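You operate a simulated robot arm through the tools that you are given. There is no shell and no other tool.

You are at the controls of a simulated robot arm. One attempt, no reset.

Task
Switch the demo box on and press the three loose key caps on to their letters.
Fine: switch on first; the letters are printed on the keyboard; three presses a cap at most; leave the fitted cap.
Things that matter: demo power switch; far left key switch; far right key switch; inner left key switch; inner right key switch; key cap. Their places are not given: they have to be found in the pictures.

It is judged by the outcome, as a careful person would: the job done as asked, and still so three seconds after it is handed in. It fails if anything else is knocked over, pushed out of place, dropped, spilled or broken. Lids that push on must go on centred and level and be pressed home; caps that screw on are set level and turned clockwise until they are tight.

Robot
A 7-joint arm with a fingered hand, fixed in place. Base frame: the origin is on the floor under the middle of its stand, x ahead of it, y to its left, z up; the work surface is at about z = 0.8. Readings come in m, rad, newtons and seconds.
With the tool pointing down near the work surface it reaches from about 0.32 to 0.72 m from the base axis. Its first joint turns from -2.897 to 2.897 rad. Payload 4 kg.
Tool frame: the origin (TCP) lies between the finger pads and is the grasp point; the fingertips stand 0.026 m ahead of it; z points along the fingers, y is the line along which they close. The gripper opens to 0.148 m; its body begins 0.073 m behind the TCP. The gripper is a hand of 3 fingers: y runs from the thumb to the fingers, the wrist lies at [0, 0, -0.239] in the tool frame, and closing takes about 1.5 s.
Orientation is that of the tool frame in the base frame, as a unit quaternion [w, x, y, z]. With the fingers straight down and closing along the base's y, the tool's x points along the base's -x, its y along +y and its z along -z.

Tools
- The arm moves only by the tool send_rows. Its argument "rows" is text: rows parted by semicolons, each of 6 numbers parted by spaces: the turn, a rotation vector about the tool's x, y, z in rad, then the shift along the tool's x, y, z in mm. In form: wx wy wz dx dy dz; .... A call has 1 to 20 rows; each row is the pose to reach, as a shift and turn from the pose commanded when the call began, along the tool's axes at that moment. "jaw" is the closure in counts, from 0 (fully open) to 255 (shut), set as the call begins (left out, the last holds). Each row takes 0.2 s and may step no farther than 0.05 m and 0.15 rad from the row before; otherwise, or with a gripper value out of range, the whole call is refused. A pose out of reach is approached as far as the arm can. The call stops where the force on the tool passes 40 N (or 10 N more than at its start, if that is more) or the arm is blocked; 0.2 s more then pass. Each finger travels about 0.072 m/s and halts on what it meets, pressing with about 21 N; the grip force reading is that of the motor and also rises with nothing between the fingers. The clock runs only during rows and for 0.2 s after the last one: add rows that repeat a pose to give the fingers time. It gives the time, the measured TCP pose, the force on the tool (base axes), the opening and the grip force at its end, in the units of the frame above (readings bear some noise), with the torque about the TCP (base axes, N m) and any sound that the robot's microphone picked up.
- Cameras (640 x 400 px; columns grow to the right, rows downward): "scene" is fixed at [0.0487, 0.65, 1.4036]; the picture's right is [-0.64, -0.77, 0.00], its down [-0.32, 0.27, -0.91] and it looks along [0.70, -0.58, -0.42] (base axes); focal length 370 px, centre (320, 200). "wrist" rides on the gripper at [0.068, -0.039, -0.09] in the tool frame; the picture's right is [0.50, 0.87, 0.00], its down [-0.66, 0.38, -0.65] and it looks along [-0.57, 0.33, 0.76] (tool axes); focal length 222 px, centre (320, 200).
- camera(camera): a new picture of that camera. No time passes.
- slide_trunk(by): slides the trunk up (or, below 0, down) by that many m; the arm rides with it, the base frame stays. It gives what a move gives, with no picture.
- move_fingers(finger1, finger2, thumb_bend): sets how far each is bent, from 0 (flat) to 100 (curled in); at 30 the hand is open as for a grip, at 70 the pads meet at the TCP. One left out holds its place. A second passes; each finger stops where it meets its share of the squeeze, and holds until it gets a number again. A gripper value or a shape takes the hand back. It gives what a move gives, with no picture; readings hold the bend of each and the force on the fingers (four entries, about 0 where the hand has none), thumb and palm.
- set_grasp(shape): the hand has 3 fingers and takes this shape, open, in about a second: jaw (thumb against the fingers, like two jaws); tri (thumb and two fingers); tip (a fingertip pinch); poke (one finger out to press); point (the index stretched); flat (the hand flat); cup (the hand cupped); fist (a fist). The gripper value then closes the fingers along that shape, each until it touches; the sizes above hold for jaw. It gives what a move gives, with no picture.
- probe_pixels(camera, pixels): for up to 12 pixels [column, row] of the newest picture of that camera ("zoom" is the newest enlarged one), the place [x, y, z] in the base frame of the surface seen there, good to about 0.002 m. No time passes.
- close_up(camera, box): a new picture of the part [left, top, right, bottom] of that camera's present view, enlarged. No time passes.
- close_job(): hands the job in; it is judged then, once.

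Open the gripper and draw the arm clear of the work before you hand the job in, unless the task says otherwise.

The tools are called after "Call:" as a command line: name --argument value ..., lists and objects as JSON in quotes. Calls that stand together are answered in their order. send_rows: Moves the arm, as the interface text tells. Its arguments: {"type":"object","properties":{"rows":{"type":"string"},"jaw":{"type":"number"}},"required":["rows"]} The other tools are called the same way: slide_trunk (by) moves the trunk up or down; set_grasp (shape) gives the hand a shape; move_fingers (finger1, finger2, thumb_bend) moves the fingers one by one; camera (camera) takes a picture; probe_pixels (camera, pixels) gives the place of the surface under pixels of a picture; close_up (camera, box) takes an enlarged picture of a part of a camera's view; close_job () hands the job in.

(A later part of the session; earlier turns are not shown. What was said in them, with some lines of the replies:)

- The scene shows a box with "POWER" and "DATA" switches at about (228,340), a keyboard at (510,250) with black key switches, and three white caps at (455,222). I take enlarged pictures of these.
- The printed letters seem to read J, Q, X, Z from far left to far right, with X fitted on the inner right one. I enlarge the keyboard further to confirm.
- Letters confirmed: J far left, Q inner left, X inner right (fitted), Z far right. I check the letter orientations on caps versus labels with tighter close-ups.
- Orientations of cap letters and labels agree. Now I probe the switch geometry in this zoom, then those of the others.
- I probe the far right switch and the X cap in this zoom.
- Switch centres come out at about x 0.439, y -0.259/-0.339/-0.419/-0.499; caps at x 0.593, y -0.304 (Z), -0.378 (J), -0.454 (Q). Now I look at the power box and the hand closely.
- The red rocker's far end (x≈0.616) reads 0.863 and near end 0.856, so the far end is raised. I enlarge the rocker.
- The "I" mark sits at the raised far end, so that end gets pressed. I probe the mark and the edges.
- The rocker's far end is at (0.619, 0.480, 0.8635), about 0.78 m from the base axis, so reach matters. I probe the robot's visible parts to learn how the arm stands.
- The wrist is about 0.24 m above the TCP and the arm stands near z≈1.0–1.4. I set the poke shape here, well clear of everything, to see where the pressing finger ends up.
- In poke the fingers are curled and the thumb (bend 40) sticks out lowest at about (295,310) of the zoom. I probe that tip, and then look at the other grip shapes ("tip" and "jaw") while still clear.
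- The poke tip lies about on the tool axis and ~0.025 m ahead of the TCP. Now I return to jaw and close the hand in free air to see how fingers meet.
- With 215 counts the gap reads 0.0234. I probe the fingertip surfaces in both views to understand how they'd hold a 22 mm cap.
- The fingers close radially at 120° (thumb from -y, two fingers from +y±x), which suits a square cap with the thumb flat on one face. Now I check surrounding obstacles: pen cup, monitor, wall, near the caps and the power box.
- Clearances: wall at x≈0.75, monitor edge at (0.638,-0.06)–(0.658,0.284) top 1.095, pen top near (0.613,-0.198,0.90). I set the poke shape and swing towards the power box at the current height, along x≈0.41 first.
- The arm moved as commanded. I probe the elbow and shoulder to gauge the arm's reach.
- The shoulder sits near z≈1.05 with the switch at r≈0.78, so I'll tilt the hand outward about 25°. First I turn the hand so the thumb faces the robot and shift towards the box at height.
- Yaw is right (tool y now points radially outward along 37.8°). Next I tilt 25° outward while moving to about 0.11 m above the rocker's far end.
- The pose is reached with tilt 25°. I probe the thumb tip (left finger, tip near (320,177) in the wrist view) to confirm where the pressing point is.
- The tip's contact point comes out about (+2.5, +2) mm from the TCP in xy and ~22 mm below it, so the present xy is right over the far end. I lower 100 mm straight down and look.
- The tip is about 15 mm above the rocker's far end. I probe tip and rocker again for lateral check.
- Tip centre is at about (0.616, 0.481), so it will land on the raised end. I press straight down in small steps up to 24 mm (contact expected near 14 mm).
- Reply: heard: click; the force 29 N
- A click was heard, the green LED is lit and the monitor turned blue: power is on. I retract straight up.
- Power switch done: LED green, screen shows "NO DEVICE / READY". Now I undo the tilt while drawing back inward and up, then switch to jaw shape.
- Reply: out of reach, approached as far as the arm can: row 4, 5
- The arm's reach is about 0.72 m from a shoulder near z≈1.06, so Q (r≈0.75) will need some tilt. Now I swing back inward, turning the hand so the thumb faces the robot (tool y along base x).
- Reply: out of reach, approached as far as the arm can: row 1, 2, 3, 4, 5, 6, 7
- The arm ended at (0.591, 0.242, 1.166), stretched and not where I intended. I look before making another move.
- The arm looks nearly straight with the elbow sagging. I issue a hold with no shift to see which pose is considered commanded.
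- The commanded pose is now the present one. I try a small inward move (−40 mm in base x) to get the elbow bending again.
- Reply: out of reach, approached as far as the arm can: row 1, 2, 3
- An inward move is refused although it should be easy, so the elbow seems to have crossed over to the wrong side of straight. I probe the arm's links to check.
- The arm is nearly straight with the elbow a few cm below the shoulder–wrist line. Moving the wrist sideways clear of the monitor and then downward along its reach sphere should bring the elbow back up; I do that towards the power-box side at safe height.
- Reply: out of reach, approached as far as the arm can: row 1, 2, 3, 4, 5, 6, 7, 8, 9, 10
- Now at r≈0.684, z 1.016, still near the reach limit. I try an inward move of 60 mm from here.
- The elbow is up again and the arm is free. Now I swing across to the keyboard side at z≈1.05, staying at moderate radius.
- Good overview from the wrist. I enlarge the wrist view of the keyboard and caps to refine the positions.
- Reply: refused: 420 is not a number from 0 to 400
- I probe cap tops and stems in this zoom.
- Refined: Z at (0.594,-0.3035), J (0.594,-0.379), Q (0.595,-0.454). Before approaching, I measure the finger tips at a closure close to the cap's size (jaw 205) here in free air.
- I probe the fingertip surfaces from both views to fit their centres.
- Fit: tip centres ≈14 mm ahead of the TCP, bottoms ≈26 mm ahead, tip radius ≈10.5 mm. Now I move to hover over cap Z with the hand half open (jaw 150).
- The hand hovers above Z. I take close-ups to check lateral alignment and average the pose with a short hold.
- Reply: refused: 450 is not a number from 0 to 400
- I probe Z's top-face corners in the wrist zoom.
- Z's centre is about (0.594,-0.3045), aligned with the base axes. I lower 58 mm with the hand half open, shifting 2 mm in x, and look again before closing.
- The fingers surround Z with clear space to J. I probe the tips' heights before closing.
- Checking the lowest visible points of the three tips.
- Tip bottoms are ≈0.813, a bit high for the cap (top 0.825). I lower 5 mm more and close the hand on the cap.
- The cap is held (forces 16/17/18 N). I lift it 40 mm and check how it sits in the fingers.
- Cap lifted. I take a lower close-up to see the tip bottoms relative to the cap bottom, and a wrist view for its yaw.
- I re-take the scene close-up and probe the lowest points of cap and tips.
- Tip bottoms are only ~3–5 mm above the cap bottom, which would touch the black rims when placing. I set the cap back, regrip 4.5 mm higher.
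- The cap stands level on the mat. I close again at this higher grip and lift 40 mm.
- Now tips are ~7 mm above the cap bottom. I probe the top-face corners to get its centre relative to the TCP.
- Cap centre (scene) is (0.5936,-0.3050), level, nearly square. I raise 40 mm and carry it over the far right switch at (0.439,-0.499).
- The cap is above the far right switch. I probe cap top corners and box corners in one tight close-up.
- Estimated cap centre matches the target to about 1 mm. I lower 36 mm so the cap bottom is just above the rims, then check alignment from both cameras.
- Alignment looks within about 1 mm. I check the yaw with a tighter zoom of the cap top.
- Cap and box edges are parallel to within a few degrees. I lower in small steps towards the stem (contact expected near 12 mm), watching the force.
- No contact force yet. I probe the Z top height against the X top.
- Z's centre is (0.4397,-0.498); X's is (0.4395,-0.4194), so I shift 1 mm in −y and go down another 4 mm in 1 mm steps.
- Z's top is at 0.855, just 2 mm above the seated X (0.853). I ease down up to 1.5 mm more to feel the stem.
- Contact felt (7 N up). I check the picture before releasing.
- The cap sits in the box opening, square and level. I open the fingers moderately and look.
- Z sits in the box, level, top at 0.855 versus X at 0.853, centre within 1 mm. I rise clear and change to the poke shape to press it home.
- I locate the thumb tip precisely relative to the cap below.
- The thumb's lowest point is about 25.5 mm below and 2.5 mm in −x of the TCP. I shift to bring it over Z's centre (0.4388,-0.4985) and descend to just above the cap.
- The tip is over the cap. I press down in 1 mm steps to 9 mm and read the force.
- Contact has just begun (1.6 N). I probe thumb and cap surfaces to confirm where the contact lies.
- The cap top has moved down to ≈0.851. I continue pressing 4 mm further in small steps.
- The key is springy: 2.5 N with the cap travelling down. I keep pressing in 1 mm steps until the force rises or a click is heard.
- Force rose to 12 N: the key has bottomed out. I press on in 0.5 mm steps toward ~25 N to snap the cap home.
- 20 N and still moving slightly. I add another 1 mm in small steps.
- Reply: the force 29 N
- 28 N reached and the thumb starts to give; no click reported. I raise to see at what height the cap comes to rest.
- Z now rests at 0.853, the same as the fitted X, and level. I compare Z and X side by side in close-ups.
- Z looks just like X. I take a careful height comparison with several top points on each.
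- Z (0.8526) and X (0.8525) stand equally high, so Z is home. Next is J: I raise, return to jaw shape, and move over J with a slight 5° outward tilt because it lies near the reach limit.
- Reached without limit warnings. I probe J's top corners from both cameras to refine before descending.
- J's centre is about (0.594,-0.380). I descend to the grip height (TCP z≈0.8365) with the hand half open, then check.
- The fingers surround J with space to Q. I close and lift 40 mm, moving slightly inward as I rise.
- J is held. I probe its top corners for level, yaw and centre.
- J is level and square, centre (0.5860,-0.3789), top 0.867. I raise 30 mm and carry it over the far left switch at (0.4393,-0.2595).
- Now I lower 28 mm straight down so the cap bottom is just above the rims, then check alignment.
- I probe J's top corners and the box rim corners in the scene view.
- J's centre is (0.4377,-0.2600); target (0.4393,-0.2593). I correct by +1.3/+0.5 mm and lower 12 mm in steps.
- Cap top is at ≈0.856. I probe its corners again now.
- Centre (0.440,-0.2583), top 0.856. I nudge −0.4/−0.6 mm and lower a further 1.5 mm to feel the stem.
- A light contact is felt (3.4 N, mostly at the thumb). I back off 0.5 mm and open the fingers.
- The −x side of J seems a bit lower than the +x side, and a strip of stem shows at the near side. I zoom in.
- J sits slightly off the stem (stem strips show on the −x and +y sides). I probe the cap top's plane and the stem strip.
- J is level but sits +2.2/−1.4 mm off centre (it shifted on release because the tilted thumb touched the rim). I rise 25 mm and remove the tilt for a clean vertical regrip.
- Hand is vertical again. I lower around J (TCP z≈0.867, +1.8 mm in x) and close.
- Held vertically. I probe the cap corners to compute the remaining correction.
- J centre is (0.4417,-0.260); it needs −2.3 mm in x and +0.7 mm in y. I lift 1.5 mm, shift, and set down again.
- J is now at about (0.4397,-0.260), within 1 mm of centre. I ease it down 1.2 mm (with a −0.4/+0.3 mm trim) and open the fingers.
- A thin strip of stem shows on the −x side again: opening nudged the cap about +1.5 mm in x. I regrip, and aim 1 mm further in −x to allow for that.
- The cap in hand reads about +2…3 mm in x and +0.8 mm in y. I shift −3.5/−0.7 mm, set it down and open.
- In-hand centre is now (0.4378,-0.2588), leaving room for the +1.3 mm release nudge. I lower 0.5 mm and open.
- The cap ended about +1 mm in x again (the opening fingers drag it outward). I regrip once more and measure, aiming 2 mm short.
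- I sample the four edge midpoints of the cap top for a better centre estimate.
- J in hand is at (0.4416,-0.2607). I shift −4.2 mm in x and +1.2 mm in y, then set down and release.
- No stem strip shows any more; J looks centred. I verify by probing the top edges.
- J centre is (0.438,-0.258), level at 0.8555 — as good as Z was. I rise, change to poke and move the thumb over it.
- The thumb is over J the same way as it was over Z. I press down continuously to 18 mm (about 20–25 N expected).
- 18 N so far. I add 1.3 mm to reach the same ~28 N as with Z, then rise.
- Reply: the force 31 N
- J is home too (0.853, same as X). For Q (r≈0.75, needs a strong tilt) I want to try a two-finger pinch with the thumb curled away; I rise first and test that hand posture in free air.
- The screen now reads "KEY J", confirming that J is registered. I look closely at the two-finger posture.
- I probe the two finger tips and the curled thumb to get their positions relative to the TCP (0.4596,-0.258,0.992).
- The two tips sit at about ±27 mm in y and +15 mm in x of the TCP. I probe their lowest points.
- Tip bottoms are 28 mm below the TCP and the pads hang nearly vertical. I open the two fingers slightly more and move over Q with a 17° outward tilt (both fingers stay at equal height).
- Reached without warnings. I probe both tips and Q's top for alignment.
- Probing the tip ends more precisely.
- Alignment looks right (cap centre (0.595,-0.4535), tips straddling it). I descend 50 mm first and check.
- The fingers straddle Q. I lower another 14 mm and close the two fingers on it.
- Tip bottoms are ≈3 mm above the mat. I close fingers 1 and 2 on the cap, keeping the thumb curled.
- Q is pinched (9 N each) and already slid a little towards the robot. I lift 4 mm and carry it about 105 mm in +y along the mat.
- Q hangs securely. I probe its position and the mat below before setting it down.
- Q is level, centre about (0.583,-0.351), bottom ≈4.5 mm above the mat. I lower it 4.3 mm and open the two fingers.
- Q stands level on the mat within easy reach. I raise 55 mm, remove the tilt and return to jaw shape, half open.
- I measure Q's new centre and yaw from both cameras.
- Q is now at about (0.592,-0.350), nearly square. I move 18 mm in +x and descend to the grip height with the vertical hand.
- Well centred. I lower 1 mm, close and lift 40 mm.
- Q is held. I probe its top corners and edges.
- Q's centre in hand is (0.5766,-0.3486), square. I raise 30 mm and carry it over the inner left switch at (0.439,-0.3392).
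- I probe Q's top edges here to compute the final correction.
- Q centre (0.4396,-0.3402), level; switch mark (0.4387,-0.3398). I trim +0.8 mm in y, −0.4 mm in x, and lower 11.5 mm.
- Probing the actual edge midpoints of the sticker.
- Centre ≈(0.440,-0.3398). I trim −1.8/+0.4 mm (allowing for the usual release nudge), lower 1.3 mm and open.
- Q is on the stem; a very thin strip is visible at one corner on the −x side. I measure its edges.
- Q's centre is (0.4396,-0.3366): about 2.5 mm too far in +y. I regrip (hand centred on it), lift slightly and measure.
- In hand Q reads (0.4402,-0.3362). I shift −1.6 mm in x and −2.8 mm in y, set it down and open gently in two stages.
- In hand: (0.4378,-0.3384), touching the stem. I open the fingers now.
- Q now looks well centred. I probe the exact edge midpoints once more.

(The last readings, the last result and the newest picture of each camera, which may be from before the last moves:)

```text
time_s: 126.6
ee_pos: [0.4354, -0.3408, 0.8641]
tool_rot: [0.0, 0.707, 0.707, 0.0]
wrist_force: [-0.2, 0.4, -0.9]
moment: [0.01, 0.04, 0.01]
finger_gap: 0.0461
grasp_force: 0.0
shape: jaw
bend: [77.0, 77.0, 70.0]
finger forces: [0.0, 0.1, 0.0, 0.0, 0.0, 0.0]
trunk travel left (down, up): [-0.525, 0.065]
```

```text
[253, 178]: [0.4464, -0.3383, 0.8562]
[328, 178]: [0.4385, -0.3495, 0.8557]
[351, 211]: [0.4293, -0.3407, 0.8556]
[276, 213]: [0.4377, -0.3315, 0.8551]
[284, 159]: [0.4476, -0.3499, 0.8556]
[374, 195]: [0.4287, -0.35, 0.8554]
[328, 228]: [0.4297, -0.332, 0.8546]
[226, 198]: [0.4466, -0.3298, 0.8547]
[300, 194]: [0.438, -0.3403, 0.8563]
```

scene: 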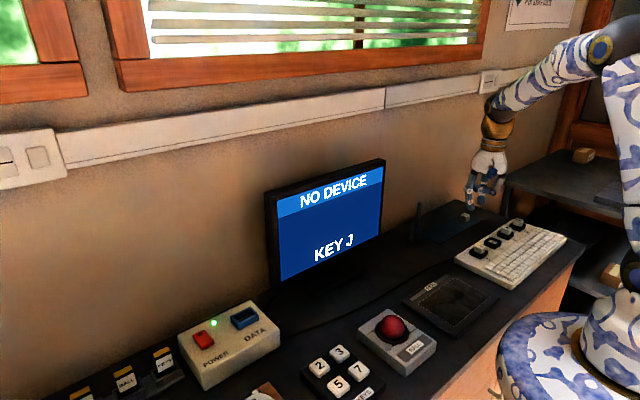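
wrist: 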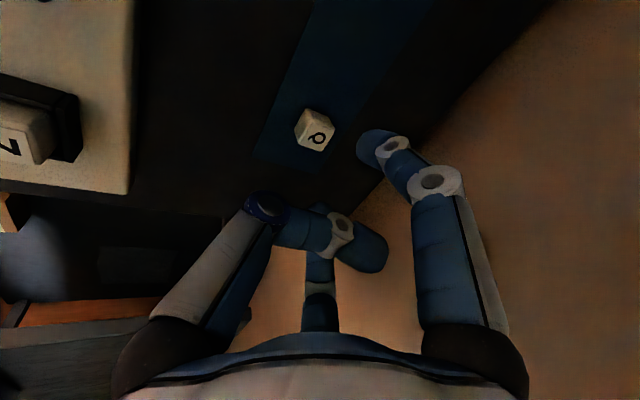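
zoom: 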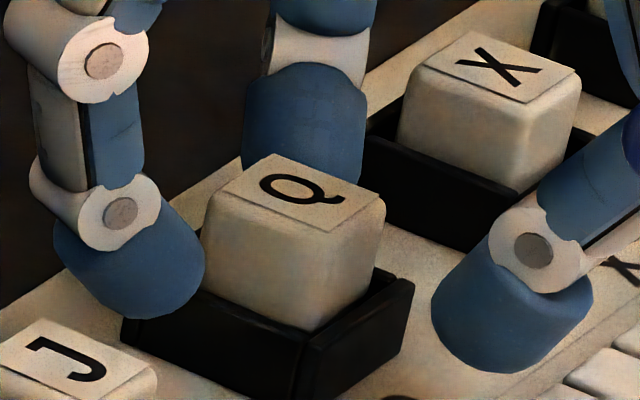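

Q centre is (0.438,-0.3404), level, within ~1.5 mm of the switch centre. I rise, change to poke and bring the thumb over it.

Call:
send_rows --rows "0 0 0 0 0 -10; 0 0 0 0 0 -35; 0 0 0 0 0 -65; 0 0 0 0 0 -65"

Call:
set_grasp --shape "poke"

Call:
send_rows --rows "0 0 0 0 5 10; 0 0 0 0 5 25; 0 0 0 0 5 42; 0 0 0 0 5 42"

Call:
close_up --camera "scene" --box '[478, 212, 518, 246]'

Call:
close_up --camera "wrist" --box '[220, 100, 420, 240]'

```text
time_s: 127.6
ee_pos: [0.4367, -0.3382, 0.9315]
tool_rot: [0.001, 0.708, 0.707, 0.0]
wrist_force: [-0.6, -0.5, -0.5]
moment: [0.05, -0.01, 0.03]
finger_gap: 0.0463
grasp_force: 0.0
shape: jaw
bend: [77.0, 77.0, 70.0]
finger forces: [0.0, 0.0, 0.0, 0.0, 0.1, 0.1]
trunk travel left (down, up): [-0.525, 0.065]
```

```text
time_s: 128.5
ee_pos: [0.4372, -0.3368, 0.9315]
tool_rot: [0.001, 0.708, 0.707, 0.0]
wrist_force: [-0.1, 0.5, -0.4]
moment: [0.01, -0.01, -0.02]
finger_gap: 0.0002
grasp_force: 0.0
shape: poke
bend: [100.0, 100.0, 40.0]
finger forces: [0.0, 0.0, 0.0, 0.0, 0.0, 0.0]
trunk travel left (down, up): [-0.525, 0.065]
```

```text
time_s: 129.5
ee_pos: [0.4421, -0.3377, 0.8889]
tool_rot: [0.0, 0.708, 0.707, 0.0]
wrist_force: [-0.4, -0.2, -0.7]
moment: [-0.01, 0.01, 0.0]
finger_gap: 0.0005
grasp_force: 0.0
shape: poke
bend: [100.0, 100.0, 40.0]
finger forces: [0.0, 0.0, 0.0, 0.0, 0.1, 0.1]
trunk travel left (down, up): [-0.525, 0.065]
```

```text
11.76 times, centred on (498, 229) of scene
```

zoom: 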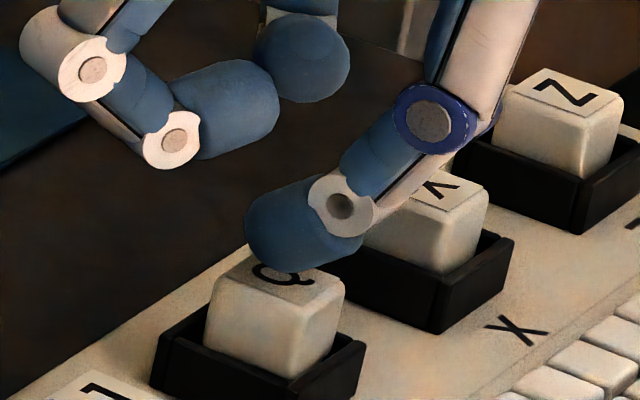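

```text
2.86 times, centred on (320, 170) of wrist
```

zoom: 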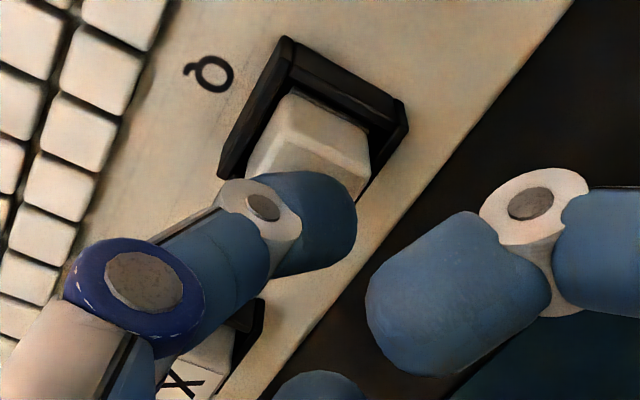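

Thumb is over Q as with J. I trim by −1 mm in x and press down in small steps.

Call:
send_rows --rows "0 0 0 -0.6 -1 4; 0 0 0 -0.6 -1 8; 0 0 0 -0.6 -1 11; 0 0 0 -0.6 -1 13; 0 0 0 -0.6 -1 15; 0 0 0 -0.6 -1 17; 0 0 0 -0.6 -1 18; 0 0 0 -0.6 -1 19; 0 0 0 -0.6 -1 19"

Call:
close_up --camera "scene" --box '[478, 212, 518, 246]'

```text
time_s: 131.5
ee_pos: [0.4397, -0.3404, 0.8713]
tool_rot: [0.001, 0.708, 0.706, 0.0]
wrist_force: [-0.9, 2.9, 24.2]
moment: [0.09, -0.04, -0.03]
finger_gap: 0.0003
grasp_force: 0.0
shape: poke
bend: [100.0, 100.0, 40.0]
finger forces: [0.0, 0.0, 0.1, 0.0, 24.4, 0.0]
trunk travel left (down, up): [-0.525, 0.065]
```

```text
11.76 times, centred on (498, 229) of scene
```

zoom: 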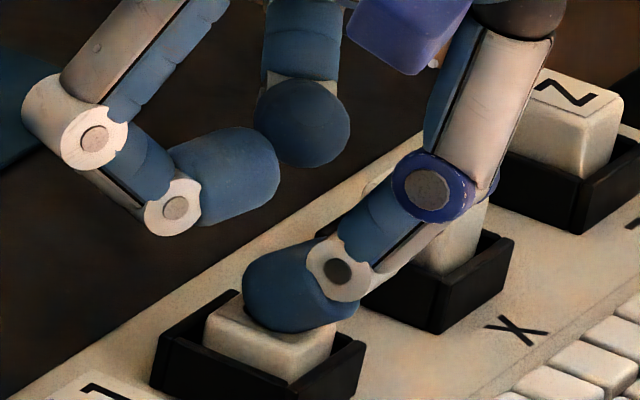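

24 N reached. I add 0.6 mm, then rise and check the resting height and the screen.

Call:
send_rows --rows "0 0 0 0 0 0.3; 0 0 0 0 0 0.6; 0 0 0 0 0 0.6"

Call:
send_rows --rows "0 0 0 0 0 -5; 0 0 0 0 0 -15; 0 0 0 0 0 -45; 0 0 0 0 0 -75; 0 0 0 0 0 -75"

Call:
camera --camera "scene"

Call:
close_up --camera "scene" --box '[470, 212, 540, 262]'

```text
time_s: 132.3
ee_pos: [0.4387, -0.3412, 0.8708]
tool_rot: [0.001, 0.708, 0.706, 0.0]
wrist_force: [-3.9, 2.0, 27.5]
moment: [0.12, 0.02, -0.01]
finger_gap: 0.0002
grasp_force: 0.1
shape: poke
bend: [100.0, 100.0, 90.0]
finger forces: [0.0, 0.1, 0.0, 0.1, 27.4, 0.1]
trunk travel left (down, up): [-0.525, 0.065]
```

```text
time_s: 133.5
ee_pos: [0.4406, -0.3407, 0.943]
tool_rot: [0.0, 0.708, 0.706, 0.0]
wrist_force: [0.4, 1.0, 0.1]
moment: [-0.01, 0.02, -0.03]
finger_gap: 0.0001
grasp_force: 0.1
shape: poke
bend: [100.0, 100.0, 40.0]
finger forces: [0.0, 0.0, 0.0, 0.0, 0.0, 0.0]
trunk travel left (down, up): [-0.525, 0.065]
```

```text
taken
```

scene: 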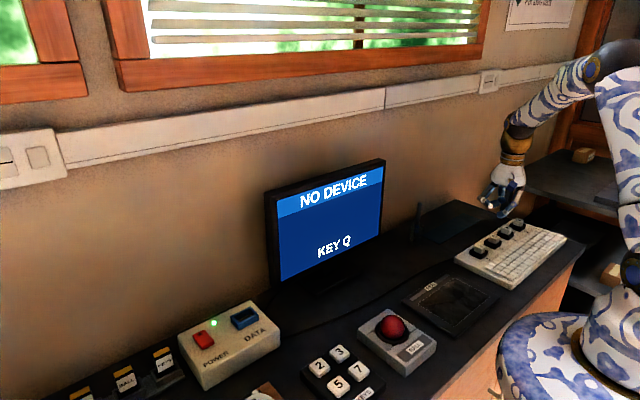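

```text
8.00 times, centred on (505, 237) of scene
```

zoom: 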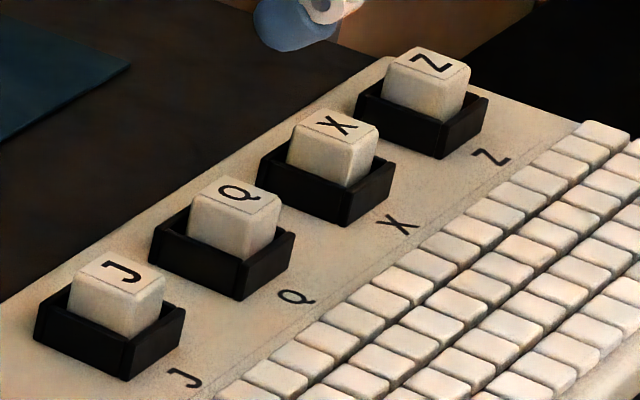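

The screen reads "KEY Q" and all four caps look alike. I check the top heights and level of all four.

Call:
probe_pixels --camera "zoom" --pixels '[[98, 268], [140, 285], [120, 275], [215, 190], [258, 205], [235, 198], [315, 122], [355, 135], [335, 128], [408, 58], [450, 70], [430, 65]]'

Call:
close_up --camera "scene" --box '[472, 226, 508, 258]'

Call:
close_up --camera "wrist" --box '[150, 0, 400, 170]'

```text
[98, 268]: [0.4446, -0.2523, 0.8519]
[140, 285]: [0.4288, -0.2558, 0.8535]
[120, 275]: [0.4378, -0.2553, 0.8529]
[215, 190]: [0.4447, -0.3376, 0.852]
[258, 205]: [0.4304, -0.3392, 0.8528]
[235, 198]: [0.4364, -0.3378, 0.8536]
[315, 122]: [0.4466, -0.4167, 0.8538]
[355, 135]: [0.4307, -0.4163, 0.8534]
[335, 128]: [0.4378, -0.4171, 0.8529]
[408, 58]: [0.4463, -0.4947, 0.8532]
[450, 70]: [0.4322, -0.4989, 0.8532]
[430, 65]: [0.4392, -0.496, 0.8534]
```

```text
12.50 times, centred on (490, 242) of scene
```

zoom: 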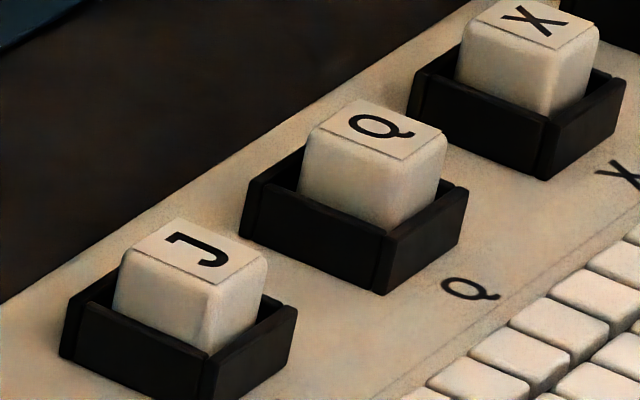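

```text
2.35 times, centred on (275, 85) of wrist
```

zoom: 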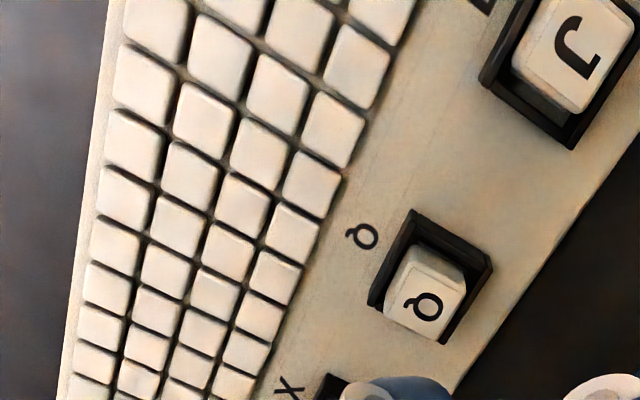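

All caps sit level at ≈0.853, like X. I rise, open the hand and draw the arm back clear of the work.

Call:
send_rows --rows "0 0 0 0 -10 -35; 0 0 0 0 -20 -70; 0 0 0 30 -30 -100; 0 0 0 70 -35 -120; 0 0 0 110 -35 -140; 0 0 0 150 -35 -150; 0 0 0 190 -35 -150; 0 0 0 230 -35 -150; 0 0 0 270 -35 -150; 0 0 0 270 -35 -150"

Call:
set_grasp --shape "jaw"

Call:
camera --camera "scene"

Call:
close_up --camera "scene" --box '[400, 190, 580, 300]'

Call:
close_up --camera "scene" --box '[100, 150, 400, 400]'

```text
time_s: 135.7
ee_pos: [0.4095, -0.0676, 1.0943]
tool_rot: [0.0, 0.708, 0.706, 0.0]
wrist_force: [0.0, 0.5, -0.2]
moment: [0.0, 0.02, 0.0]
finger_gap: 0.0
grasp_force: 0.0
shape: poke
bend: [100.0, 100.0, 40.0]
finger forces: [0.0, 0.0, 0.0, 0.1, 0.1, 0.0]
trunk travel left (down, up): [-0.525, 0.065]
```

```text
time_s: 136.6
ee_pos: [0.4087, -0.0672, 1.0936]
tool_rot: [0.0, 0.708, 0.707, 0.0]
wrist_force: [-0.2, 0.7, 0.1]
moment: [-0.02, 0.0, 0.01]
finger_gap: 0.148
grasp_force: 0.0
shape: jaw
bend: [30.0, 30.0, 30.0]
finger forces: [0.0, 0.0, 0.0, 0.1, 0.1, 0.1]
trunk travel left (down, up): [-0.525, 0.065]
```

```text
taken
```

scene: 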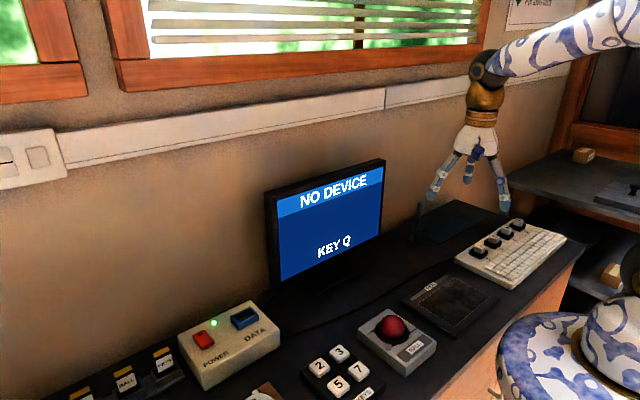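

```text
3.56 times, centred on (490, 245) of scene
```

zoom: 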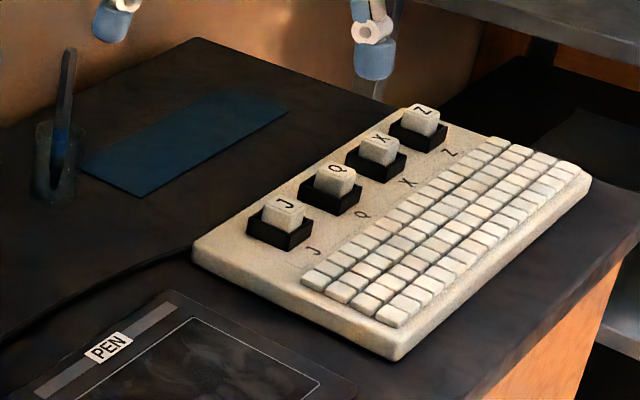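

```text
1.60 times, centred on (250, 275) of scene
```

zoom: 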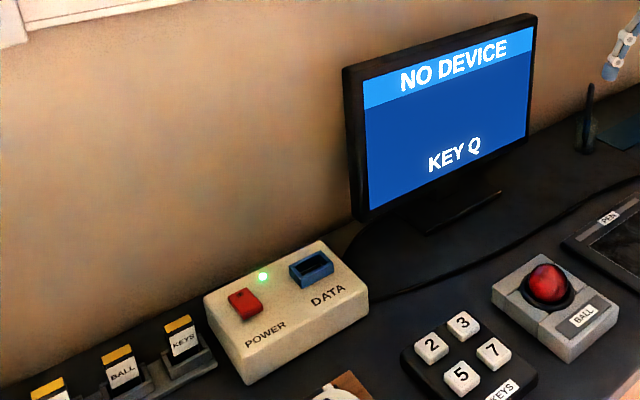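

All is in place: LED green, screen "KEY Q", caps J, Q, X, Z level on their letters, keyboard and other objects undisturbed, and the arm is clear with the hand open. I hand the job in.

Call:
close_job

```text
The job is handed in.
```

The demo box is on, and the three loose caps are pressed onto their letters: J on the far left switch, Q on the inner left and Z on the far right. X on the inner right was already fitted and I left it alone.

- **Power:** I switched it on first. The switch clicked, the green light came on and the screen lit up.
- **Seating:** All three caps sit level and at the same height as X. J and Q also showed on the screen as "KEY J" and "KEY Q". I didn't look at the screen straight after pressing Z, so for Z I relied on its height matching X.
- **Presses:** Each cap got one press. I set J and Q down again before pressing because they landed a few millimetres off centre. They ended up about 1 to 1.5 mm off centre by my measurements.
- **Other objects:** In the last pictures the keyboard, pen cup and the rest looked undisturbed. The screen still says "NO DEVICE", which was already there at switch-on.

The hand is open and the arm is clear of the work.
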